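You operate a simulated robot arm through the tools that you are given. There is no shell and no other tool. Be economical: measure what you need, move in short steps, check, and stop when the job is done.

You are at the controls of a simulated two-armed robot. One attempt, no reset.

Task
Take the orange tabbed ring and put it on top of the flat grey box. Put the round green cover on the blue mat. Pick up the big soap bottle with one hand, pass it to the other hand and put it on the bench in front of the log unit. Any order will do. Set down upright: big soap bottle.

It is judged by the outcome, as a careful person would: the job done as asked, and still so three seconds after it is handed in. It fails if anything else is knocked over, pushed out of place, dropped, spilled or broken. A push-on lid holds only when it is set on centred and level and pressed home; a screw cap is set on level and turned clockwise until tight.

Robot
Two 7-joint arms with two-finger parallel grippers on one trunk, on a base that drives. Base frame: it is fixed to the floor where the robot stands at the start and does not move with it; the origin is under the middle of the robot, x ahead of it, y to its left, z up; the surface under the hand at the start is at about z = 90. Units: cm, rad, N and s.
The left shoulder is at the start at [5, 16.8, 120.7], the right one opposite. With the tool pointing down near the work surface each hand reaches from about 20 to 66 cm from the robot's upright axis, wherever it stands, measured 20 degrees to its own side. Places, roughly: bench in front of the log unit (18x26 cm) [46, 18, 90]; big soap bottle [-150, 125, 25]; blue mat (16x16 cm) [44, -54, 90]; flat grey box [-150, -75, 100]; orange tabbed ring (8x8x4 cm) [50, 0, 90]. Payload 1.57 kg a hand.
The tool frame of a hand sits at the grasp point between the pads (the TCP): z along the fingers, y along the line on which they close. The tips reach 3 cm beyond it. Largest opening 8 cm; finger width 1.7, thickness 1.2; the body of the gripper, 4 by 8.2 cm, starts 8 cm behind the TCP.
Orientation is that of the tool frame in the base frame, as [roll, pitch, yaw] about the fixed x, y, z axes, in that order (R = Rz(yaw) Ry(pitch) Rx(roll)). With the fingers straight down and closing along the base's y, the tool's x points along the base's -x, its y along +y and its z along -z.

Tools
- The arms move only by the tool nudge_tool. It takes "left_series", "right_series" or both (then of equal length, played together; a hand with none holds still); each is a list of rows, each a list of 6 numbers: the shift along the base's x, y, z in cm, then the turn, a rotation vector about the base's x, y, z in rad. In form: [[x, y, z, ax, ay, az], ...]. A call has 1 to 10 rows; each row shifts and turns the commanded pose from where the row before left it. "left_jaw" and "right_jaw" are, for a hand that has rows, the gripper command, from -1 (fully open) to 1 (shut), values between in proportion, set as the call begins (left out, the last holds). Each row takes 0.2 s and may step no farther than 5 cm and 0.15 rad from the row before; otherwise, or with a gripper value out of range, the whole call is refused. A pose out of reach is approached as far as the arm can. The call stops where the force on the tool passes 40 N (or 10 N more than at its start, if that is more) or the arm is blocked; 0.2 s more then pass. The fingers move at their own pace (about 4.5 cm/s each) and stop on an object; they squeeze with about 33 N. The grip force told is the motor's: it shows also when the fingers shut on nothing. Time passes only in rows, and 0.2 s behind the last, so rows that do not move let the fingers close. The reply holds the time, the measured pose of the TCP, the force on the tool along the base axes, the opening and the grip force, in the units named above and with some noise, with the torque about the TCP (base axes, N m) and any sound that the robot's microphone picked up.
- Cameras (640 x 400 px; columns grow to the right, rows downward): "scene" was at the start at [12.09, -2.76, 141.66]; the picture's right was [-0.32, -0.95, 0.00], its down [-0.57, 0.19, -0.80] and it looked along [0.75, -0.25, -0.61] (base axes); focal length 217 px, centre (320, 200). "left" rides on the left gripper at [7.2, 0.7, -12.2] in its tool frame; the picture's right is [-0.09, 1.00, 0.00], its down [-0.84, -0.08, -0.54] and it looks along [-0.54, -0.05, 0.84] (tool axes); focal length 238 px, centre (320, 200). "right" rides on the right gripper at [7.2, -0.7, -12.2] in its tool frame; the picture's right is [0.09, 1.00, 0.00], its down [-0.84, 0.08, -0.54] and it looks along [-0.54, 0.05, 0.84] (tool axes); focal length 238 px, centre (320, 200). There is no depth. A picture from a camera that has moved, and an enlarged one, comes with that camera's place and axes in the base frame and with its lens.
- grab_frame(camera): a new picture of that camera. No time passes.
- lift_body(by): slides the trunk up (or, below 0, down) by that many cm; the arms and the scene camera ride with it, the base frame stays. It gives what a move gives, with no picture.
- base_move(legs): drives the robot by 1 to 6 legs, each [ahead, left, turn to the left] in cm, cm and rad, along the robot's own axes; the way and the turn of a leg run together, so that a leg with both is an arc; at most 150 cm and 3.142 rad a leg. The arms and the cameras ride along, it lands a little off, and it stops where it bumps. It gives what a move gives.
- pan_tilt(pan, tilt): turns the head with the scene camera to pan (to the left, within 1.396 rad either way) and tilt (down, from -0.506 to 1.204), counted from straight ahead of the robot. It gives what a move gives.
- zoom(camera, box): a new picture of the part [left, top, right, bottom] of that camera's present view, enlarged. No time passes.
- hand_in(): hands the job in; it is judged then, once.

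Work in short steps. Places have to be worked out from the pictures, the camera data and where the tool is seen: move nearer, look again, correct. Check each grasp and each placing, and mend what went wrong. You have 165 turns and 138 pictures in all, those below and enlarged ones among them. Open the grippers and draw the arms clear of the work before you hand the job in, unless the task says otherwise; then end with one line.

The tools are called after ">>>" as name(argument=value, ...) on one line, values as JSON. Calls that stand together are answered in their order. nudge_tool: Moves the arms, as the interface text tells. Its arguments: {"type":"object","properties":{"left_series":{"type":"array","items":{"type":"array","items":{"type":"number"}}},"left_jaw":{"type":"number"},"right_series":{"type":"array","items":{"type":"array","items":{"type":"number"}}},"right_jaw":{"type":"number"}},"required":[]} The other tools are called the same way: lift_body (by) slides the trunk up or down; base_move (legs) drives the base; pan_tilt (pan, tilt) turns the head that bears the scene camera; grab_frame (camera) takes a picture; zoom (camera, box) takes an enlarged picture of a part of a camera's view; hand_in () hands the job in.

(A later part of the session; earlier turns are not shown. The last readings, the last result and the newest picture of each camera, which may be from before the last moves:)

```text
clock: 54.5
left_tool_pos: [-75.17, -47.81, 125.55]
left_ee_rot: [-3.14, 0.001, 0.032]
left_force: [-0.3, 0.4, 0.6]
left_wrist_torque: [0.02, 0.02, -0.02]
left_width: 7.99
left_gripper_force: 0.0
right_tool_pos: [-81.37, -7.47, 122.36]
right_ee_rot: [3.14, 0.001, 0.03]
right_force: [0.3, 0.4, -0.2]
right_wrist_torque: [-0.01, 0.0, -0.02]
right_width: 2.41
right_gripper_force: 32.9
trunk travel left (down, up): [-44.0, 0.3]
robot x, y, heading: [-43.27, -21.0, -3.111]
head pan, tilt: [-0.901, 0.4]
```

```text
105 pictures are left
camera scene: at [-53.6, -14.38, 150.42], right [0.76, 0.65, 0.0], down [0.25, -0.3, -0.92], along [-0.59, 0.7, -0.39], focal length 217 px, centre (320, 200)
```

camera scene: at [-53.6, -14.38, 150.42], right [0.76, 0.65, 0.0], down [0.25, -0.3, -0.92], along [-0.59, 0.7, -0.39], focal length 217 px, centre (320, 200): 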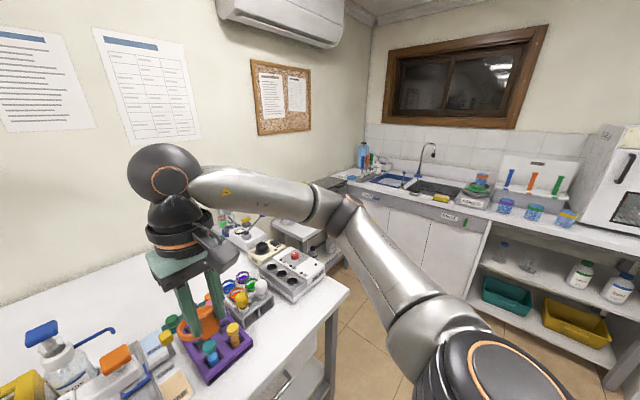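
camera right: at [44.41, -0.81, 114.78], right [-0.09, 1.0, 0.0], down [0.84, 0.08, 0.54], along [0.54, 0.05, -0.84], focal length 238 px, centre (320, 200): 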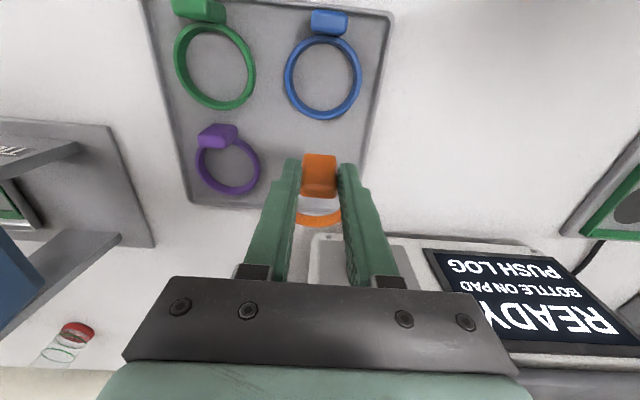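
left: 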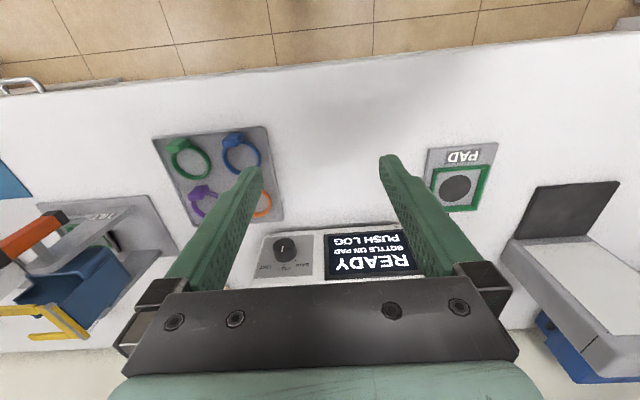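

I drive right to view the corner table and sink area (soap bottle region), to check how rough the given places are.

>>> base_move(legs=[[0, -85, 0]])

>>> pan_tilt(pan=-0.1, tilt=0.6)

>>> grab_frame(camera="scene")

>>> pan_tilt(pan=-1.0, tilt=0.6)

>>> grab_frame(camera="scene")

```text
clock: 62.3
left_tool_pos: [-77.79, 37.05, 125.41]
left_ee_rot: [-3.139, -0.001, 0.034]
left_force: [0.1, 0.1, -0.7]
left_wrist_torque: [-0.01, 0.0, 0.0]
left_width: 7.99
left_gripper_force: 0.0
right_tool_pos: [-84.1, 77.27, 122.39]
right_ee_rot: [3.14, 0.001, 0.032]
right_force: [-0.9, -0.3, 0.4]
right_wrist_torque: [0.04, -0.01, 0.01]
right_width: 2.41
right_gripper_force: 33.3
trunk travel left (down, up): [-44.0, 0.3]
robot x, y, heading: [-46.22, 63.91, -3.11]
head pan, tilt: [-0.901, 0.4]
```

```text
clock: 63.4
left_tool_pos: [-77.79, 36.97, 125.52]
left_ee_rot: [-3.14, 0.001, 0.036]
left_force: [-0.4, -0.2, 0.1]
left_wrist_torque: [0.0, 0.0, -0.01]
left_width: 8.01
left_gripper_force: 0.0
right_tool_pos: [-84.17, 77.32, 122.34]
right_ee_rot: [3.14, 0.001, 0.031]
right_force: [0.1, 0.0, -0.1]
right_wrist_torque: [0.0, 0.0, 0.0]
right_width: 2.44
right_gripper_force: 33.0
trunk travel left (down, up): [-44.0, 0.3]
robot x, y, heading: [-45.83, 63.58, -3.11]
head pan, tilt: [-0.099, 0.6]
```

```text
104 pictures are left
camera scene: at [-59.15, 64.03, 148.6], right [0.07, 1.0, 0.0], down [0.56, -0.04, -0.83], along [-0.82, 0.06, -0.56], focal length 217 px, centre (320, 200)
```

scene: 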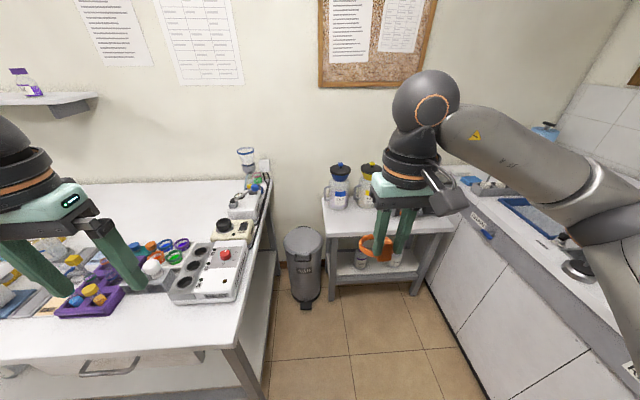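

```text
clock: 64.6
left_tool_pos: [-77.75, 37.06, 125.55]
left_ee_rot: [-3.14, -0.001, 0.034]
left_force: [0.1, -0.3, 0.1]
left_wrist_torque: [0.02, 0.0, 0.0]
left_width: 7.98
left_gripper_force: 0.1
right_tool_pos: [-84.2, 77.23, 122.38]
right_ee_rot: [3.14, 0.002, 0.031]
right_force: [-0.4, 0.4, 0.3]
right_wrist_torque: [-0.03, 0.0, 0.0]
right_width: 2.42
right_gripper_force: 32.9
trunk travel left (down, up): [-44.0, 0.3]
robot x, y, heading: [-46.12, 63.86, -3.108]
head pan, tilt: [-1.0, 0.6]
```

```text
103 pictures are left
camera scene: at [-55.35, 70.71, 148.6], right [0.82, 0.57, 0.0], down [0.32, -0.46, -0.83], along [-0.47, 0.68, -0.56], focal length 217 px, centre (320, 200)
```

scene: 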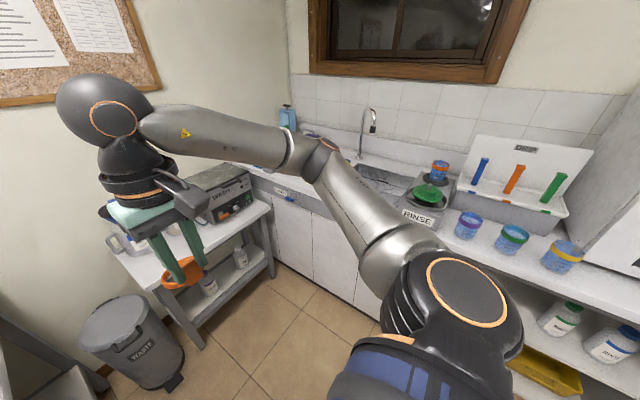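

The green round cover seems to be on the RINSE unit, and bottles are on the corner table's lower shelf; a grey box labelled WASH stands above them. I enlarge these.

>>> zoom(camera="scene", box=[80, 140, 300, 300])

>>> zoom(camera="scene", box=[370, 130, 610, 290])

```text
2.50 times, centred on (190, 220) of scene
camera zoom: at [-55.35, 70.71, 148.6], right [0.82, 0.57, 0.0], down [0.32, -0.46, -0.83], along [-0.47, 0.68, -0.56], focal length 544 px, centre (645, 150)
```

zoom: 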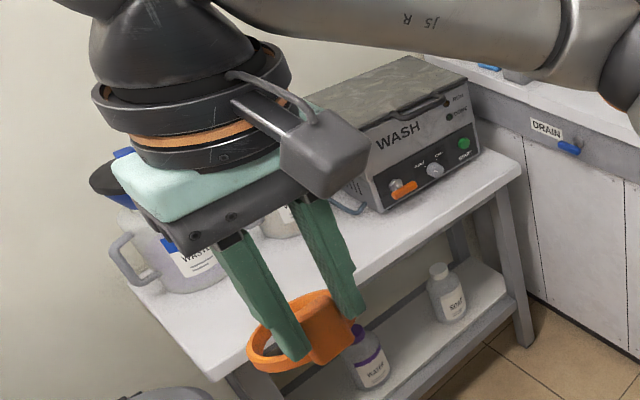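

```text
2.50 times, centred on (490, 210) of scene
camera zoom: at [-55.35, 70.71, 148.6], right [0.82, 0.57, 0.0], down [0.32, -0.46, -0.83], along [-0.47, 0.68, -0.56], focal length 544 px, centre (-105, 175)
```

zoom: 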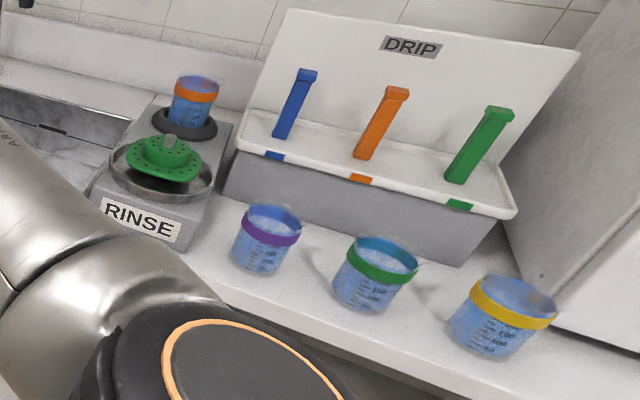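

The "Soap" bottle is clearly on the corner table's lower shelf. For the flat grey box I go look from the far-left side of SPIN, where the spot (-150,-75) would be visible.

>>> base_move(legs=[[0, 120, 0], [0, 90, 0]])

>>> pan_tilt(pan=-0.4, tilt=0.5)

>>> grab_frame(camera="scene")

>>> pan_tilt(pan=0.5, tilt=0.4)

>>> grab_frame(camera="scene")

>>> pan_tilt(pan=1.35, tilt=0.3)

>>> grab_frame(camera="scene")

```text
clock: 83.0
left_tool_pos: [-65.58, -170.79, 125.5]
left_ee_rot: [-3.139, 0.0, 0.063]
left_force: [0.1, 0.3, 0.4]
left_wrist_torque: [0.0, -0.02, 0.0]
left_width: 8.0
left_gripper_force: 0.1
right_tool_pos: [-73.05, -130.71, 122.35]
right_ee_rot: [3.14, 0.002, 0.058]
right_force: [0.6, 0.3, -0.1]
right_wrist_torque: [-0.04, 0.01, 0.05]
right_width: 2.41
right_gripper_force: 33.5
trunk travel left (down, up): [-44.0, 0.3]
robot x, y, heading: [-34.76, -143.57, -3.08]
head pan, tilt: [-1.0, 0.6]
```

```text
clock: 84.0
left_tool_pos: [-65.55, -170.82, 125.42]
left_ee_rot: [-3.139, 0.0, 0.061]
left_force: [0.9, -0.2, 0.0]
left_wrist_torque: [0.0, 0.02, 0.0]
left_width: 7.99
left_gripper_force: 0.0
right_tool_pos: [-73.01, -130.7, 122.37]
right_ee_rot: [3.139, 0.003, 0.059]
right_force: [0.2, 0.0, -0.3]
right_wrist_torque: [-0.02, -0.02, -0.02]
right_width: 2.42
right_gripper_force: 32.5
trunk travel left (down, up): [-44.0, 0.3]
robot x, y, heading: [-34.91, -143.28, -3.076]
head pan, tilt: [-0.4, 0.499]
```

```text
100 pictures are left
camera scene: at [-47.42, -140.61, 149.51], right [0.33, 0.94, 0.0], down [0.45, -0.16, -0.88], along [-0.83, 0.29, -0.48], focal length 217 px, centre (320, 200)
```

scene: 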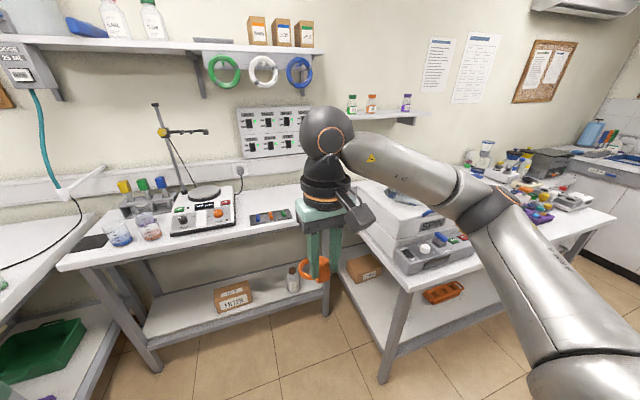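

```text
clock: 85.2
left_tool_pos: [-65.53, -170.81, 125.54]
left_ee_rot: [-3.139, 0.0, 0.063]
left_force: [0.5, 1.1, -0.4]
left_wrist_torque: [0.04, -0.03, -0.01]
left_width: 8.0
left_gripper_force: 0.1
right_tool_pos: [-72.96, -130.62, 122.37]
right_ee_rot: [3.14, 0.002, 0.06]
right_force: [0.0, 0.4, 0.4]
right_wrist_torque: [-0.01, -0.01, 0.02]
right_width: 2.42
right_gripper_force: 33.4
trunk travel left (down, up): [-44.0, 0.3]
robot x, y, heading: [-34.75, -143.71, -3.083]
head pan, tilt: [0.499, 0.4]
```

```text
99 pictures are left
camera scene: at [-46.7, -148.55, 150.42], right [-0.53, 0.85, 0.0], down [0.33, 0.21, -0.92], along [-0.78, -0.49, -0.39], focal length 217 px, centre (320, 200)
```

scene: 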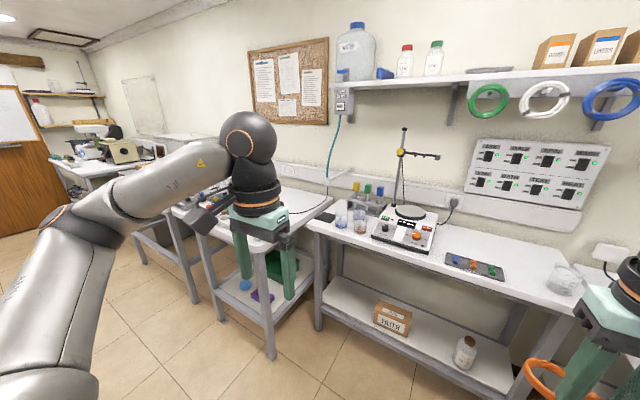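

```text
clock: 86.4
left_tool_pos: [-65.45, -170.85, 125.31]
left_ee_rot: [-3.138, -0.001, 0.062]
left_force: [0.5, 0.6, 0.9]
left_wrist_torque: [-0.02, -0.01, -0.05]
left_width: 8.0
left_gripper_force: 0.0
right_tool_pos: [-72.95, -130.62, 122.36]
right_ee_rot: [3.14, 0.002, 0.058]
right_force: [-0.4, 0.0, 0.4]
right_wrist_torque: [-0.01, 0.0, 0.02]
right_width: 2.44
right_gripper_force: 33.1
trunk travel left (down, up): [-44.0, 0.3]
robot x, y, heading: [-34.91, -143.25, -3.081]
head pan, tilt: [1.349, 0.3]
```

```text
98 pictures are left
camera scene: at [-40.34, -152.85, 151.35], right [-0.99, 0.16, 0.0], down [0.05, 0.29, -0.96], along [-0.15, -0.94, -0.3], focal length 217 px, centre (320, 200)
```

scene: 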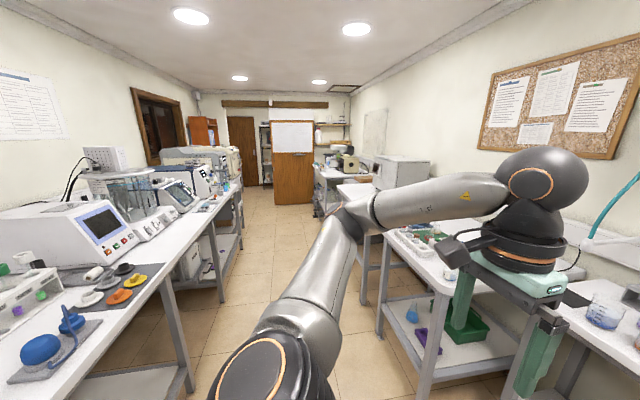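

A mat with coloured round covers is on the bench on the other side. I enlarge there, and also re-check behind SPIN from this angle.

>>> zoom(camera="scene", box=[0, 220, 200, 390])

>>> pan_tilt(pan=-0.5, tilt=0.5)

>>> zoom(camera="scene", box=[240, 120, 480, 280])

```text
2.35 times, centred on (100, 305) of scene
camera zoom: at [-40.34, -152.85, 151.35], right [-0.99, 0.16, 0.0], down [0.05, 0.29, -0.96], along [-0.15, -0.94, -0.3], focal length 512 px, centre (838, -47)
```

zoom: 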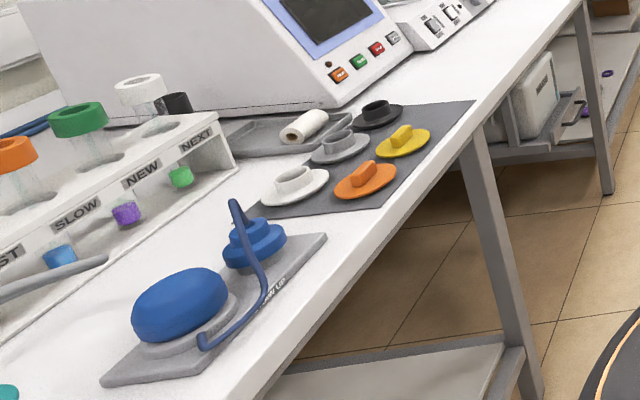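

```text
clock: 88.2
left_tool_pos: [-65.42, -170.87, 125.37]
left_ee_rot: [-3.138, -0.001, 0.062]
left_force: [0.3, -0.9, 0.2]
left_wrist_torque: [0.04, -0.01, -0.01]
left_width: 8.0
left_gripper_force: 0.0
right_tool_pos: [-72.99, -130.73, 122.33]
right_ee_rot: [3.14, 0.001, 0.058]
right_force: [1.1, -0.4, -0.8]
right_wrist_torque: [0.0, 0.01, 0.01]
right_width: 2.44
right_gripper_force: 32.7
trunk travel left (down, up): [-44.0, 0.3]
robot x, y, heading: [-34.79, -143.33, -3.079]
head pan, tilt: [-0.499, 0.499]
```

```text
2.50 times, centred on (360, 200) of scene
camera zoom: at [-47.09, -139.78, 149.51], right [0.42, 0.91, 0.0], down [0.43, -0.2, -0.88], along [-0.8, 0.37, -0.48], focal length 544 px, centre (220, 200)
```

zoom: 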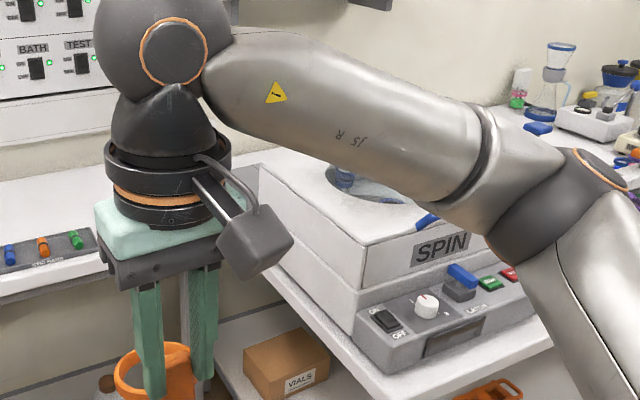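

No green one among those covers. Behind SPIN is still hidden by my arm; I drive nearer into the corner and turn toward it so the arms straddle the view.

>>> base_move(legs=[[42, 0, 0], [0, 0, -0.75]])

>>> pan_tilt(pan=0.0, tilt=0.6)

>>> grab_frame(camera="scene")

```text
clock: 92.8
left_tool_pos: [-117.96, -145.59, 125.4]
left_ee_rot: [-3.14, -0.001, -0.682]
left_force: [0.1, 0.2, 1.1]
left_wrist_torque: [-0.02, 0.02, -0.01]
left_width: 8.01
left_gripper_force: 0.1
right_tool_pos: [-96.42, -111.06, 122.38]
right_ee_rot: [3.14, 0.002, -0.681]
right_force: [0.2, 0.2, -1.2]
right_wrist_torque: [0.01, 0.0, 0.0]
right_width: 2.43
right_gripper_force: 32.7
trunk travel left (down, up): [-44.0, 0.3]
robot x, y, heading: [-77.2, -146.07, 2.46]
head pan, tilt: [-0.499, 0.499]
```

```text
clock: 93.8
left_tool_pos: [-118.04, -145.63, 125.42]
left_ee_rot: [-3.139, -0.001, -0.68]
left_force: [-0.1, -0.7, -0.4]
left_wrist_torque: [-0.05, -0.02, -0.01]
left_width: 7.99
left_gripper_force: 0.0
right_tool_pos: [-96.32, -110.92, 122.42]
right_ee_rot: [3.141, 0.003, -0.682]
right_force: [-0.2, -0.2, 0.4]
right_wrist_torque: [0.02, 0.02, 0.02]
right_width: 2.43
right_gripper_force: 32.7
trunk travel left (down, up): [-44.0, 0.3]
robot x, y, heading: [-76.67, -146.3, 2.46]
head pan, tilt: [0.0, 0.6]
```

```text
95 pictures are left
camera scene: at [-86.85, -138.2, 148.6], right [0.63, 0.78, 0.0], down [0.44, -0.36, -0.83], along [-0.64, 0.52, -0.56], focal length 217 px, centre (320, 200)
```

scene: 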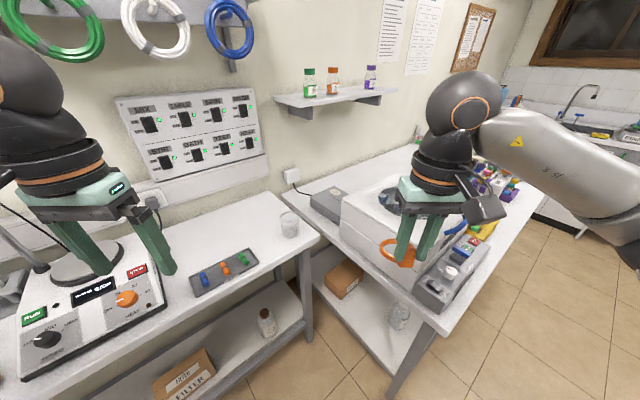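

Found: a flat grey box on the table just behind SPIN. I enlarge it to locate it.

>>> zoom(camera="scene", box=[270, 150, 410, 260])

```text
3.64 times, centred on (340, 205) of scene
camera zoom: at [-86.85, -138.2, 148.6], right [0.63, 0.78, 0.0], down [0.44, -0.36, -0.83], along [-0.64, 0.52, -0.56], focal length 791 px, centre (247, 182)
```

zoom: 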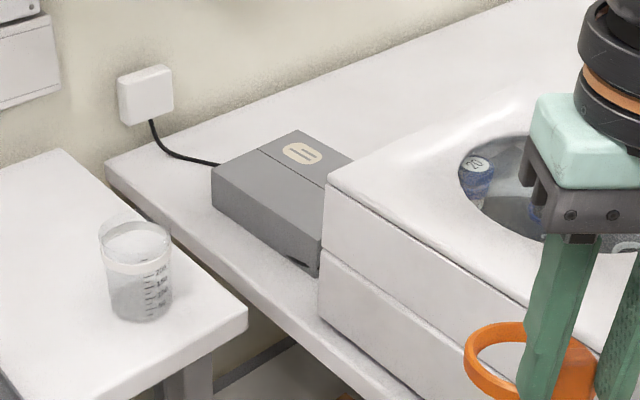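

The box spans about x -154..-134, y -90..-75, top z about 94.5. I drive into the corner between the tables so that the right hand can reach it.

>>> base_move(legs=[[20, 0, 0]])

>>> grab_frame(camera="scene")

```text
clock: 95.3
left_tool_pos: [-133.32, -133.13, 125.39]
left_ee_rot: [-3.14, 0.0, -0.679]
left_force: [0.9, 0.4, 0.2]
left_wrist_torque: [-0.01, -0.03, 0.0]
left_width: 8.01
left_gripper_force: 0.1
right_tool_pos: [-111.8, -98.59, 122.48]
right_ee_rot: [3.139, 0.001, -0.682]
right_force: [1.7, -0.1, -1.2]
right_wrist_torque: [-0.05, -0.01, -0.01]
right_width: 2.44
right_gripper_force: 32.9
trunk travel left (down, up): [-44.0, 0.3]
robot x, y, heading: [-92.16, -133.74, 2.457]
head pan, tilt: [0.0, 0.6]
```

```text
93 pictures are left
camera scene: at [-102.23, -125.73, 148.59], right [0.63, 0.78, 0.0], down [0.44, -0.36, -0.82], along [-0.64, 0.52, -0.57], focal length 217 px, centre (320, 200)
```

scene: 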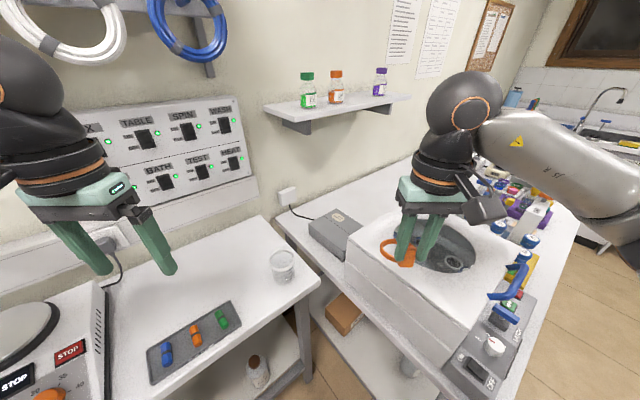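

Still about 67 cm away; I go 6 cm farther ahead.

>>> base_move(legs=[[6, 0, 0]])

>>> nudge_tool(right_series=[[-4, 1.5, 0, 0, 0, 0], [-4, 1.5, 0, 0, 0, 0], [-4, 1.5, 0, 0, 0, 0], [-4, 1, 0, 0, 0, 0], [-4, 0, 0, 0, 0, 0]])

>>> grab_frame(camera="right")

>>> grab_frame(camera="scene")

```text
clock: 96.3
left_tool_pos: [-138.1, -129.34, 125.38]
left_ee_rot: [-3.142, 0.001, -0.68]
left_force: [-0.9, 0.7, -0.1]
left_wrist_torque: [0.01, -0.01, -0.02]
left_width: 7.98
left_gripper_force: 0.0
right_tool_pos: [-116.54, -94.67, 122.45]
right_ee_rot: [3.14, -0.001, -0.682]
right_force: [-0.4, 0.6, -0.2]
right_wrist_torque: [-0.01, -0.05, 0.0]
right_width: 2.4
right_gripper_force: 32.6
trunk travel left (down, up): [-44.0, 0.3]
robot x, y, heading: [-97.02, -130.17, 2.463]
head pan, tilt: [0.0, 0.6]
```

```text
clock: 97.5
left_tool_pos: [-138.1, -129.49, 125.51]
left_ee_rot: [-3.141, -0.001, -0.678]
left_force: [0.0, 0.2, 0.2]
left_wrist_torque: [0.0, -0.01, 0.01]
left_width: 7.99
left_gripper_force: 0.1
right_tool_pos: [-136.85, -89.26, 122.0]
right_ee_rot: [3.141, 0.004, -0.68]
right_force: [0.4, -0.6, 1.0]
right_wrist_torque: [0.01, -0.01, 0.02]
right_width: 2.45
right_gripper_force: 33.2
trunk travel left (down, up): [-44.0, 0.3]
robot x, y, heading: [-97.0, -129.88, 2.461]
head pan, tilt: [0.0, 0.6]
```

```text
92 pictures are left
camera right: at [-130.73, -93.31, 134.23], right [-0.55, -0.83, 0.0], down [-0.7, 0.46, 0.54], along [-0.45, 0.3, -0.84], focal length 238 px, centre (320, 200)
```

right: 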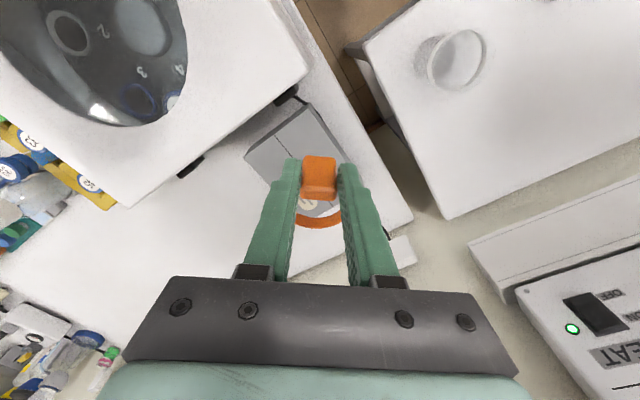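

```text
91 pictures are left
camera scene: at [-107.02, -122.08, 148.6], right [0.63, 0.78, 0.0], down [0.44, -0.35, -0.82], along [-0.64, 0.52, -0.57], focal length 217 px, centre (320, 200)
```

scene: 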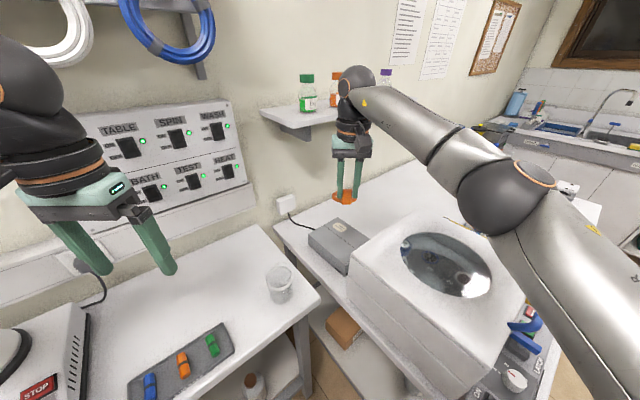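

Box edges from this view: x -154..-136, y -89..-73, consistent. I move the tab to (-141.6, -84.3), so the ring centres on the box, and descend to z 104.

>>> nudge_tool(right_series=[[-2.4, 2.5, 0, 0, 0, 0], [-2.4, 2.5, 0, 0, 0, 0], [0, 0, -5, 0, 0, 0], [0, 0, -5, 0, 0, 0], [0, 0, -5, 0, 0, 0], [0, 0, -3, 0, 0, 0]])

>>> grab_frame(camera="right")

>>> grab_frame(camera="scene")

```text
clock: 98.9
left_tool_pos: [-138.06, -129.44, 125.49]
left_ee_rot: [-3.14, 0.0, -0.679]
left_force: [-0.1, 0.3, 1.0]
left_wrist_torque: [0.03, 0.03, -0.04]
left_width: 8.0
left_gripper_force: 0.0
right_tool_pos: [-136.83, -85.47, 103.0]
right_ee_rot: [3.138, 0.001, -0.684]
right_force: [0.0, 0.7, 0.9]
right_wrist_torque: [-0.01, -0.03, -0.02]
right_width: 2.42
right_gripper_force: 33.1
right hand out of reach, approached as far as the arm can: row 1, 2
trunk travel left (down, up): [-44.0, 0.3]
robot x, y, heading: [-96.74, -129.61, 2.462]
head pan, tilt: [0.0, 0.6]
```

```text
90 pictures are left
camera right: at [-130.79, -89.33, 115.17], right [-0.56, -0.83, 0.0], down [-0.7, 0.47, 0.54], along [-0.45, 0.3, -0.84], focal length 238 px, centre (320, 200)
```

right: 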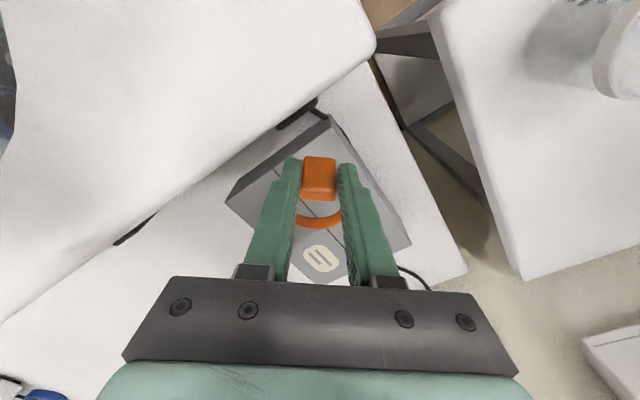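

```text
89 pictures are left
camera scene: at [-106.91, -121.94, 148.6], right [0.63, 0.78, 0.0], down [0.44, -0.36, -0.82], along [-0.64, 0.52, -0.57], focal length 217 px, centre (320, 200)
```

scene: 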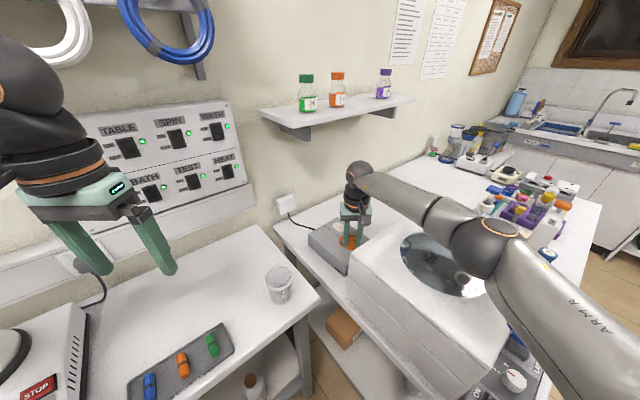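

Lower down it reaches better. The ring is above the near part of the box; I move it about 4 cm farther on at this height.

>>> nudge_tool(right_series=[[-2.3, 0.6, -0.5, 0, 0, 0], [-2.3, 0.6, -0.5, 0, 0, 0]])

>>> grab_frame(camera="right")

```text
clock: 99.5
left_tool_pos: [-137.92, -129.25, 125.47]
left_ee_rot: [3.141, -0.002, -0.679]
left_force: [0.7, 0.6, -1.0]
left_wrist_torque: [-0.05, 0.01, -0.03]
left_width: 7.99
left_gripper_force: 0.0
right_tool_pos: [-138.89, -84.99, 102.27]
right_ee_rot: [3.138, 0.003, -0.679]
right_force: [-0.2, 0.0, 0.6]
right_wrist_torque: [-0.02, -0.01, 0.0]
right_width: 2.43
right_gripper_force: 33.2
right hand out of reach, approached as far as the arm can: row 1, 2
trunk travel left (down, up): [-44.0, 0.3]
robot x, y, heading: [-96.68, -129.59, 2.461]
head pan, tilt: [0.0, 0.6]
```

```text
88 pictures are left
camera right: at [-132.83, -88.98, 114.48], right [-0.56, -0.83, 0.0], down [-0.7, 0.47, 0.54], along [-0.45, 0.3, -0.84], focal length 238 px, centre (320, 200)
```

right: 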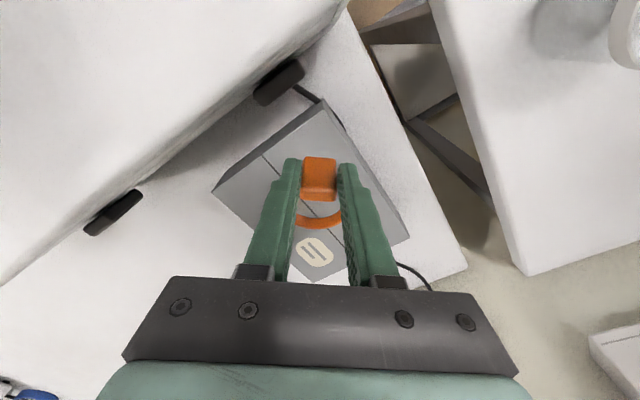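

The ring now sits over the box middle. I lower gently until contact.

>>> nudge_tool(right_series=[[0, 0, -1.5, 0, 0, 0], [0, 0, -1, 0, 0, 0], [0, 0, -0.5, 0, 0, 0]])

>>> grab_frame(camera="right")

>>> zoom(camera="scene", box=[290, 150, 410, 280])

```text
clock: 100.3
left_tool_pos: [-138.03, -129.41, 125.43]
left_ee_rot: [-3.139, 0.001, -0.679]
left_force: [0.1, 0.2, 0.5]
left_wrist_torque: [0.0, 0.02, 0.0]
left_width: 7.97
left_gripper_force: 0.0
right_tool_pos: [-138.78, -85.31, 99.35]
right_ee_rot: [3.14, 0.001, -0.679]
right_force: [0.4, 0.5, 0.1]
right_wrist_torque: [0.0, 0.03, -0.02]
right_width: 2.41
right_gripper_force: 33.2
trunk travel left (down, up): [-44.0, 0.3]
robot x, y, heading: [-96.98, -130.25, 2.46]
head pan, tilt: [0.0, 0.6]
```

```text
87 pictures are left
camera right: at [-132.66, -89.31, 111.51], right [-0.56, -0.83, 0.0], down [-0.7, 0.47, 0.54], along [-0.45, 0.3, -0.84], focal length 238 px, centre (320, 200)
```

right: 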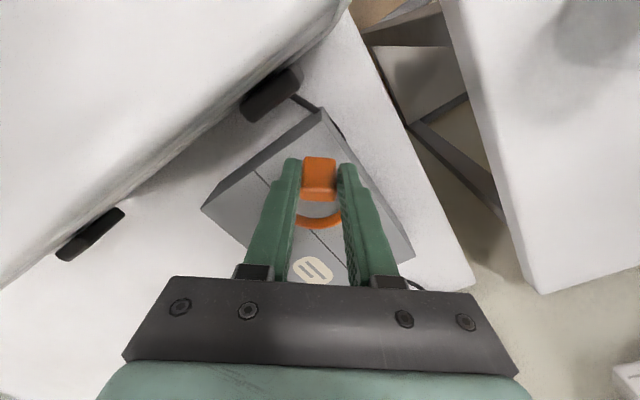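

```text
3.08 times, centred on (350, 215) of scene
camera zoom: at [-106.9, -121.94, 148.6], right [0.63, 0.78, 0.0], down [0.44, -0.36, -0.83], along [-0.64, 0.52, -0.56], focal length 669 px, centre (228, 154)
```

zoom: 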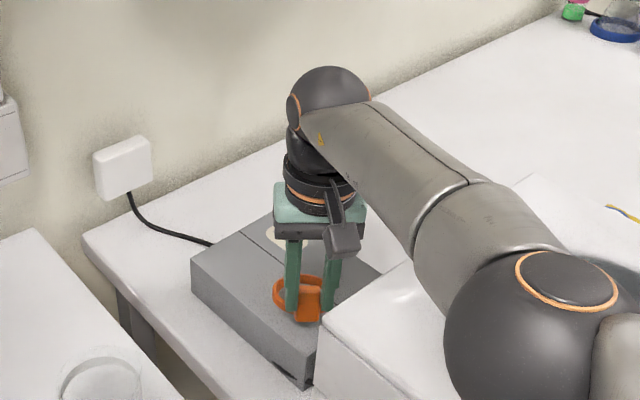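

No contact yet; ring still appears a little above. I continue in small steps.

>>> nudge_tool(right_series=[[0, 0, -0.4, 0, 0, 0], [0, 0, -0.3, 0, 0, 0], [0, 0, -0.3, 0, 0, 0]])

>>> zoom(camera="scene", box=[310, 200, 420, 270])

```text
clock: 101.1
left_tool_pos: [-138.01, -129.29, 125.37]
left_ee_rot: [-3.14, 0.0, -0.679]
left_force: [0.3, -0.3, -0.7]
left_wrist_torque: [-0.02, -0.03, -0.02]
left_width: 8.03
left_gripper_force: 0.1
right_tool_pos: [-138.68, -85.54, 98.24]
right_ee_rot: [3.141, 0.002, -0.682]
right_force: [-0.2, 0.2, 0.9]
right_wrist_torque: [-0.02, -0.03, -0.01]
right_width: 2.43
right_gripper_force: 33.3
right hand out of reach, approached as far as the arm can: row 1
trunk travel left (down, up): [-44.0, 0.3]
robot x, y, heading: [-96.73, -130.14, 2.465]
head pan, tilt: [0.0, 0.6]
```

```text
5.71 times, centred on (365, 235) of scene
camera zoom: at [-106.91, -121.93, 148.6], right [0.63, 0.78, 0.0], down [0.44, -0.36, -0.83], along [-0.64, 0.52, -0.56], focal length 1242 px, centre (63, 0)
```

zoom: 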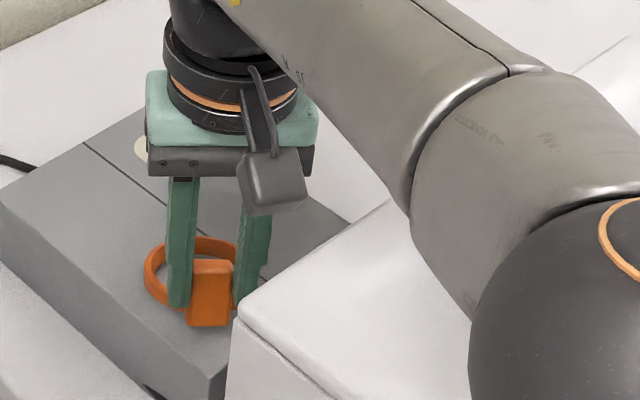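

Very close. I continue in 0.2 cm steps, looking for contact force.

>>> nudge_tool(right_series=[[0, 0, -0.2, 0, 0, 0], [0, 0, -0.2, 0, 0, 0], [0, 0, -0.2, 0, 0, 0]])

>>> zoom(camera="right", box=[180, 80, 440, 290])

```text
clock: 101.9
left_tool_pos: [-138.14, -129.43, 125.46]
left_ee_rot: [-3.141, 0.0, -0.679]
left_force: [0.2, -0.9, 0.1]
left_wrist_torque: [0.0, -0.03, -0.01]
left_width: 7.99
left_gripper_force: 0.1
right_tool_pos: [-138.62, -85.44, 97.74]
right_ee_rot: [3.141, 0.002, -0.682]
right_force: [0.0, -0.4, 0.0]
right_wrist_torque: [-0.04, -0.03, 0.03]
right_width: 2.43
right_gripper_force: 33.0
trunk travel left (down, up): [-44.0, 0.3]
robot x, y, heading: [-96.64, -130.24, 2.458]
head pan, tilt: [0.0, 0.6]
```

```text
1.90 times, centred on (310, 185) of right
camera zoom: at [-132.56, -89.47, 110.03], right [-0.56, -0.83, 0.0], down [-0.7, 0.47, 0.54], along [-0.45, 0.3, -0.84], focal length 454 px, centre (339, 229)
```

zoom: 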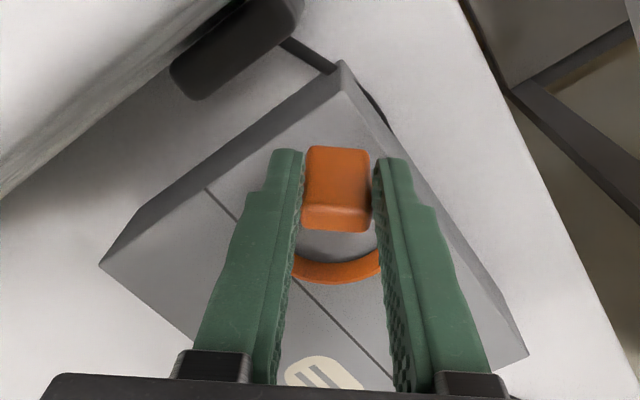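

Still no contact; continue.

>>> nudge_tool(right_series=[[0, 0, -0.2, 0, 0, 0], [0, 0, -0.2, 0, 0, 0], [0, 0, -0.2, 0, 0, 0], [0, 0, -0.2, 0, 0, 0]])

```text
clock: 102.9
left_tool_pos: [-137.87, -129.47, 125.43]
left_ee_rot: [-3.139, 0.001, -0.679]
left_force: [-0.1, 0.5, 0.0]
left_wrist_torque: [-0.02, -0.02, -0.03]
left_width: 7.98
left_gripper_force: 0.0
right_tool_pos: [-138.43, -85.71, 97.19]
right_ee_rot: [3.14, 0.003, -0.68]
right_force: [1.8, -1.4, 13.8]
right_wrist_torque: [0.57, 0.73, 0.03]
right_width: 2.46
right_gripper_force: 33.5
trunk travel left (down, up): [-44.0, 0.3]
robot x, y, heading: [-96.32, -130.18, 2.462]
head pan, tilt: [0.0, 0.6]
```

Contact (13.8 N upward at z 97.2). I ease up a hair, open, let it settle and lift.

>>> nudge_tool(right_series=[[0, 0, 0.2, 0, 0, 0]])

>>> nudge_tool(right_series=[[0, 0, 0, 0, 0, 0], [0, 0, 0, 0, 0, 0], [0, 0, 0, 0, 0, 0]], right_jaw=-0.2)

>>> nudge_tool(right_series=[[0, 0, 2, 0, 0, 0], [0, 0, 4, 0, 0, 0], [0, 0, 4, 0, 0, 0]])

>>> grab_frame(camera="right")

```text
clock: 103.3
left_tool_pos: [-138.05, -129.51, 125.57]
left_ee_rot: [-3.139, 0.001, -0.679]
left_force: [-0.2, 0.6, 0.1]
left_wrist_torque: [-0.03, -0.03, 0.0]
left_width: 8.01
left_gripper_force: 0.1
right_tool_pos: [-138.51, -85.69, 97.17]
right_ee_rot: [3.139, 0.0, -0.68]
right_force: [0.7, -2.4, 4.9]
right_wrist_torque: [0.13, 0.3, 0.1]
right_width: 2.45
right_gripper_force: 33.3
trunk travel left (down, up): [-44.0, 0.3]
robot x, y, heading: [-96.85, -130.0, 2.46]
head pan, tilt: [0.0, 0.6]
```

```text
clock: 104.1
left_tool_pos: [-138.03, -129.37, 125.48]
left_ee_rot: [-3.139, -0.001, -0.679]
left_force: [-0.8, 0.3, -0.4]
left_wrist_torque: [0.02, -0.01, -0.02]
left_width: 8.03
left_gripper_force: 0.1
right_tool_pos: [-138.53, -85.49, 97.19]
right_ee_rot: [3.141, 0.001, -0.683]
right_force: [0.8, -0.4, -0.5]
right_wrist_torque: [-0.01, 0.02, 0.04]
right_width: 4.82
right_gripper_force: 0.1
trunk travel left (down, up): [-44.0, 0.3]
robot x, y, heading: [-96.21, -130.15, 2.459]
head pan, tilt: [0.0, 0.6]
```

```text
clock: 104.9
left_tool_pos: [-138.04, -129.31, 125.47]
left_ee_rot: [-3.139, 0.002, -0.682]
left_force: [0.6, -0.7, 0.1]
left_wrist_torque: [0.01, 0.01, -0.01]
left_width: 7.97
left_gripper_force: 0.0
right_tool_pos: [-138.9, -85.38, 107.17]
right_ee_rot: [3.138, 0.001, -0.681]
right_force: [-0.7, 0.5, 0.3]
right_wrist_torque: [-0.03, -0.04, 0.0]
right_width: 4.8
right_gripper_force: 0.0
trunk travel left (down, up): [-44.0, 0.3]
robot x, y, heading: [-96.6, -129.99, 2.462]
head pan, tilt: [0.0, 0.6]
```

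```text
83 pictures are left
camera right: at [-132.89, -89.33, 119.44], right [-0.56, -0.83, 0.0], down [-0.7, 0.47, 0.54], along [-0.45, 0.3, -0.84], focal length 238 px, centre (320, 200)
```

right: 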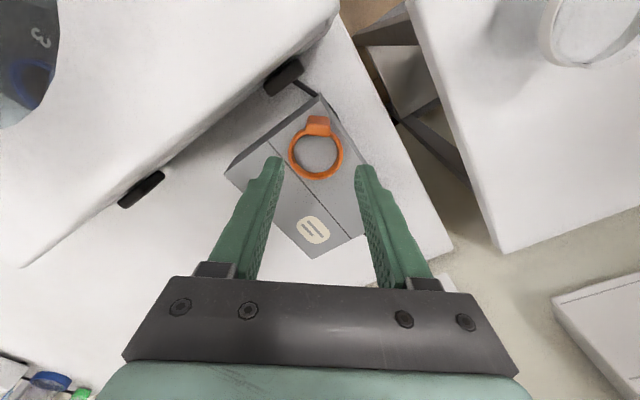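

The ring lies fully on the grey box. I raise and retract the right hand, then back out of the corner and search for the green cover.

>>> nudge_tool(right_series=[[0, 0, 4.5, 0, 0, 0], [0.5, -0.5, 4.5, 0, 0, 0], [1, -0.5, 4, 0, 0, 0], [3.5, -2, 2, 0, 0, 0], [4, -2, 0, 0, 0, 0], [4, -2, 0, 0, 0, 0], [4, -2, 0, 0, 0, 0], [4, -1, 0, 0, 0, 0]])

>>> base_move(legs=[[-40, 0, 0], [0, 0, 1.6]])

>>> pan_tilt(pan=0.0, tilt=0.35)

>>> grab_frame(camera="scene")

>>> pan_tilt(pan=1.2, tilt=0.45)

>>> grab_frame(camera="scene")

```text
clock: 106.7
left_tool_pos: [-137.89, -129.43, 125.56]
left_ee_rot: [3.14, 0.0, -0.677]
left_force: [0.1, 0.2, -0.5]
left_wrist_torque: [0.0, 0.02, -0.01]
left_width: 8.01
left_gripper_force: 0.1
right_tool_pos: [-117.61, -95.28, 122.16]
right_ee_rot: [3.14, 0.001, -0.685]
right_force: [0.0, 0.1, -0.6]
right_wrist_torque: [0.0, 0.01, 0.01]
right_width: 4.81
right_gripper_force: 0.0
trunk travel left (down, up): [-44.0, 0.3]
robot x, y, heading: [-96.88, -130.07, 2.46]
head pan, tilt: [0.0, 0.6]
```

```text
clock: 113.1
left_tool_pos: [-65.67, -196.06, 125.5]
left_ee_rot: [-3.139, -0.001, 0.925]
left_force: [-0.4, 0.4, 0.5]
left_wrist_torque: [0.01, 0.01, -0.02]
left_width: 8.02
left_gripper_force: 0.1
right_tool_pos: [-100.27, -176.92, 122.3]
right_ee_rot: [3.139, 0.002, 0.922]
right_force: [-0.3, -0.4, 0.2]
right_wrist_torque: [-0.04, 0.01, -0.01]
right_width: 4.79
right_gripper_force: 0.0
trunk travel left (down, up): [-44.0, 0.3]
robot x, y, heading: [-66.39, -154.68, -2.225]
head pan, tilt: [0.0, 0.6]
```

```text
clock: 113.9
left_tool_pos: [-65.71, -195.91, 125.5]
left_ee_rot: [-3.139, 0.001, 0.924]
left_force: [0.6, 1.1, -0.1]
left_wrist_torque: [0.03, 0.02, -0.02]
left_width: 8.01
left_gripper_force: 0.1
right_tool_pos: [-100.49, -176.91, 122.22]
right_ee_rot: [3.14, 0.002, 0.921]
right_force: [0.3, -0.4, 0.0]
right_wrist_torque: [-0.02, -0.02, 0.03]
right_width: 4.81
right_gripper_force: 0.0
trunk travel left (down, up): [-44.0, 0.3]
robot x, y, heading: [-66.3, -154.94, -2.221]
head pan, tilt: [0.0, 0.351]
```

```text
82 pictures are left
camera scene: at [-74.59, -165.4, 150.87], right [-0.8, 0.6, 0.0], down [0.21, 0.27, -0.94], along [-0.57, -0.75, -0.34], focal length 217 px, centre (320, 200)
```

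scene: 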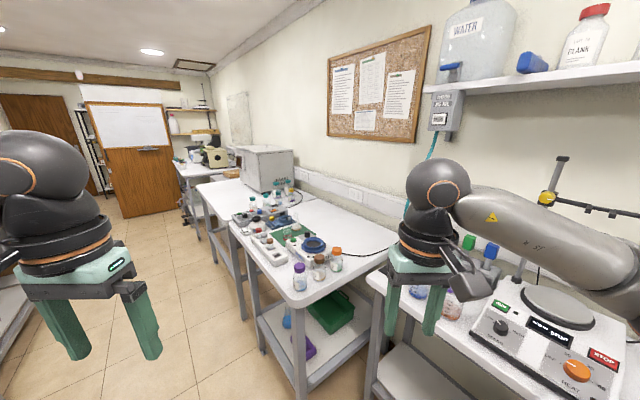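

```text
clock: 115.3
left_tool_pos: [-65.69, -196.02, 125.49]
left_ee_rot: [-3.139, 0.0, 0.923]
left_force: [0.3, 0.3, -1.1]
left_wrist_torque: [0.01, -0.02, 0.0]
left_width: 8.0
left_gripper_force: 0.0
right_tool_pos: [-100.43, -176.78, 122.28]
right_ee_rot: [3.141, 0.002, 0.92]
right_force: [0.2, 0.1, 1.0]
right_wrist_torque: [0.0, 0.02, 0.01]
right_width: 4.81
right_gripper_force: 0.1
trunk travel left (down, up): [-44.0, 0.3]
robot x, y, heading: [-66.54, -155.04, -2.22]
head pan, tilt: [1.201, 0.45]
```

```text
81 pictures are left
camera scene: at [-64.14, -165.8, 149.96], right [-0.85, -0.52, 0.0], down [-0.23, 0.37, -0.9], along [0.47, -0.77, -0.44], focal length 217 px, centre (320, 200)
```

scene: 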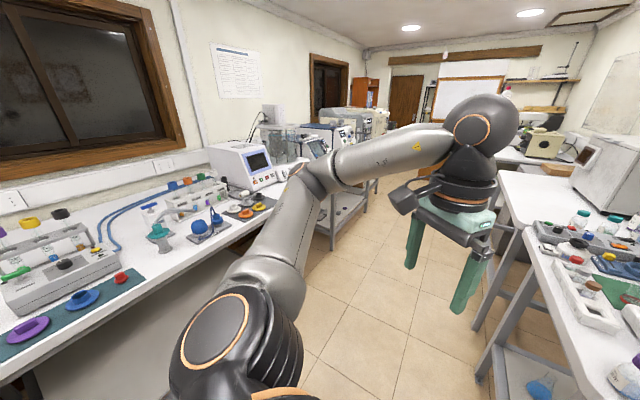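

On the +x bench there is a teal mat with purple, blue and red round covers; a green one may be nearby. I enlarge.

>>> zoom(camera="scene", box=[0, 180, 240, 360])

>>> base_move(legs=[[0, 0, 1.7]])

>>> pan_tilt(pan=0.5, tilt=0.4)

>>> grab_frame(camera="scene")

```text
2.22 times, centred on (120, 270) of scene
camera zoom: at [-64.14, -165.8, 149.96], right [-0.85, -0.52, 0.0], down [-0.23, 0.37, -0.9], along [0.47, -0.77, -0.44], focal length 483 px, centre (764, 44)
```

zoom: 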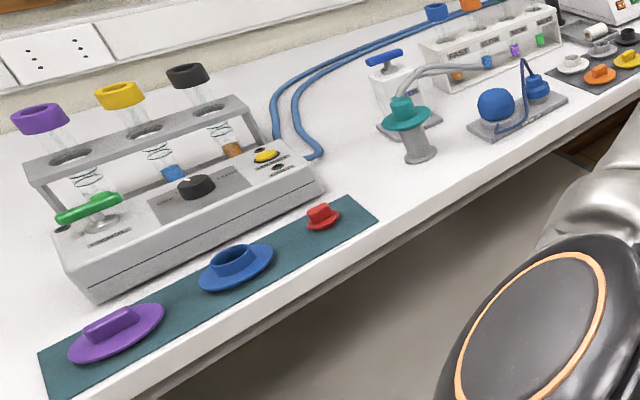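

```text
clock: 119.8
left_tool_pos: [-25.58, -148.63, 125.44]
left_ee_rot: [-3.139, -0.001, 2.625]
left_force: [-0.5, 0.1, 0.1]
left_wrist_torque: [0.04, -0.01, 0.02]
left_width: 8.02
left_gripper_force: 0.0
right_tool_pos: [-40.0, -185.62, 122.11]
right_ee_rot: [3.14, 0.002, 2.625]
right_force: [-0.3, 0.2, -0.2]
right_wrist_torque: [-0.01, -0.02, -0.01]
right_width: 4.79
right_gripper_force: 0.1
trunk travel left (down, up): [-44.0, 0.3]
robot x, y, heading: [-66.56, -154.78, -0.515]
head pan, tilt: [1.201, 0.45]
```

```text
clock: 120.9
left_tool_pos: [-25.51, -148.61, 125.46]
left_ee_rot: [-3.141, -0.001, 2.625]
left_force: [1.0, 0.1, -0.1]
left_wrist_torque: [0.0, -0.02, -0.02]
left_width: 8.0
left_gripper_force: 0.1
right_tool_pos: [-39.9, -185.58, 122.23]
right_ee_rot: [3.139, 0.001, 2.624]
right_force: [-0.7, -0.2, -0.5]
right_wrist_torque: [0.0, -0.01, -0.01]
right_width: 4.82
right_gripper_force: 0.1
trunk travel left (down, up): [-44.0, 0.3]
robot x, y, heading: [-66.51, -155.04, -0.518]
head pan, tilt: [0.499, 0.4]
```

```text
79 pictures are left
camera scene: at [-53.8, -156.91, 150.42], right [-0.02, -1.0, 0.0], down [-0.39, 0.01, -0.92], along [0.92, -0.01, -0.39], focal length 217 px, centre (320, 200)
```

scene: 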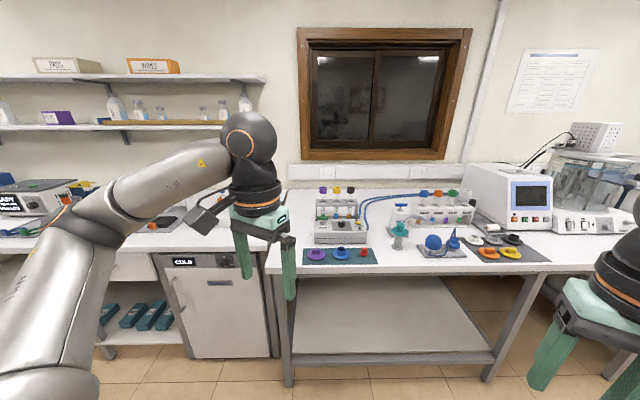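

No green one among these. I look further along the +x bench (to the right) and at the vial table.

>>> pan_tilt(pan=-0.15, tilt=0.3)

>>> zoom(camera="scene", box=[120, 120, 440, 320])

>>> pan_tilt(pan=-1.35, tilt=0.35)

>>> zoom(camera="scene", box=[160, 120, 480, 320])

```text
clock: 121.9
left_tool_pos: [-25.68, -148.63, 125.46]
left_ee_rot: [-3.14, 0.0, 2.627]
left_force: [-0.4, 0.2, 0.1]
left_wrist_torque: [0.01, -0.01, 0.02]
left_width: 7.99
left_gripper_force: 0.0
right_tool_pos: [-40.08, -185.58, 122.18]
right_ee_rot: [3.14, 0.002, 2.626]
right_force: [-0.1, 0.8, 0.2]
right_wrist_torque: [0.0, 0.01, 0.01]
right_width: 4.79
right_gripper_force: 0.1
trunk travel left (down, up): [-44.0, 0.3]
robot x, y, heading: [-66.68, -154.67, -0.518]
head pan, tilt: [-0.15, 0.3]
```

```text
2.00 times, centred on (280, 220) of scene
camera zoom: at [-55.72, -162.53, 151.35], right [-0.62, -0.79, 0.0], down [-0.23, 0.18, -0.96], along [0.75, -0.59, -0.3], focal length 435 px, centre (400, 160)
```

zoom: 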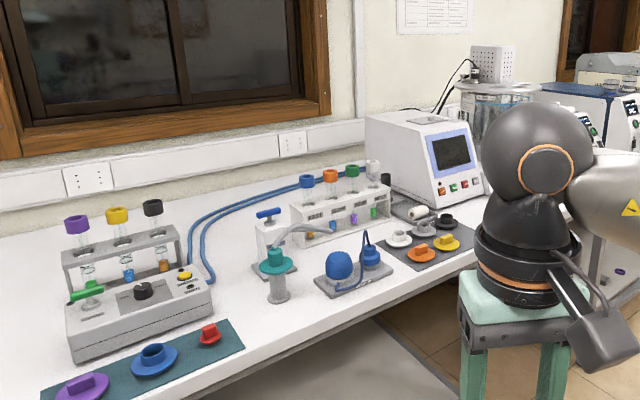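

```text
clock: 123.3
left_tool_pos: [-25.61, -148.61, 125.49]
left_ee_rot: [-3.139, 0.001, 2.627]
left_force: [-0.5, 0.6, -0.6]
left_wrist_torque: [-0.03, 0.02, 0.01]
left_width: 7.98
left_gripper_force: 0.0
right_tool_pos: [-39.92, -185.57, 122.17]
right_ee_rot: [3.14, 0.001, 2.625]
right_force: [0.0, 0.1, -0.2]
right_wrist_torque: [0.02, -0.01, 0.0]
right_width: 4.81
right_gripper_force: 0.0
trunk travel left (down, up): [-44.0, 0.3]
robot x, y, heading: [-66.34, -154.65, -0.519]
head pan, tilt: [-1.349, 0.351]
```

```text
2.00 times, centred on (320, 220) of scene
camera zoom: at [-65.76, -165.67, 150.88], right [-0.96, 0.29, 0.0], down [0.1, 0.33, -0.94], along [-0.27, -0.9, -0.34], focal length 435 px, centre (320, 160)
```

zoom: 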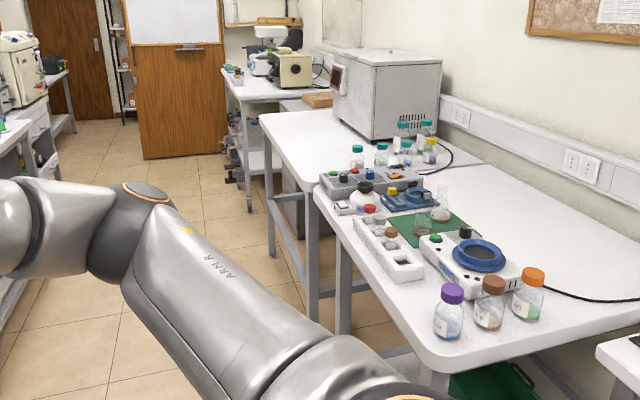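

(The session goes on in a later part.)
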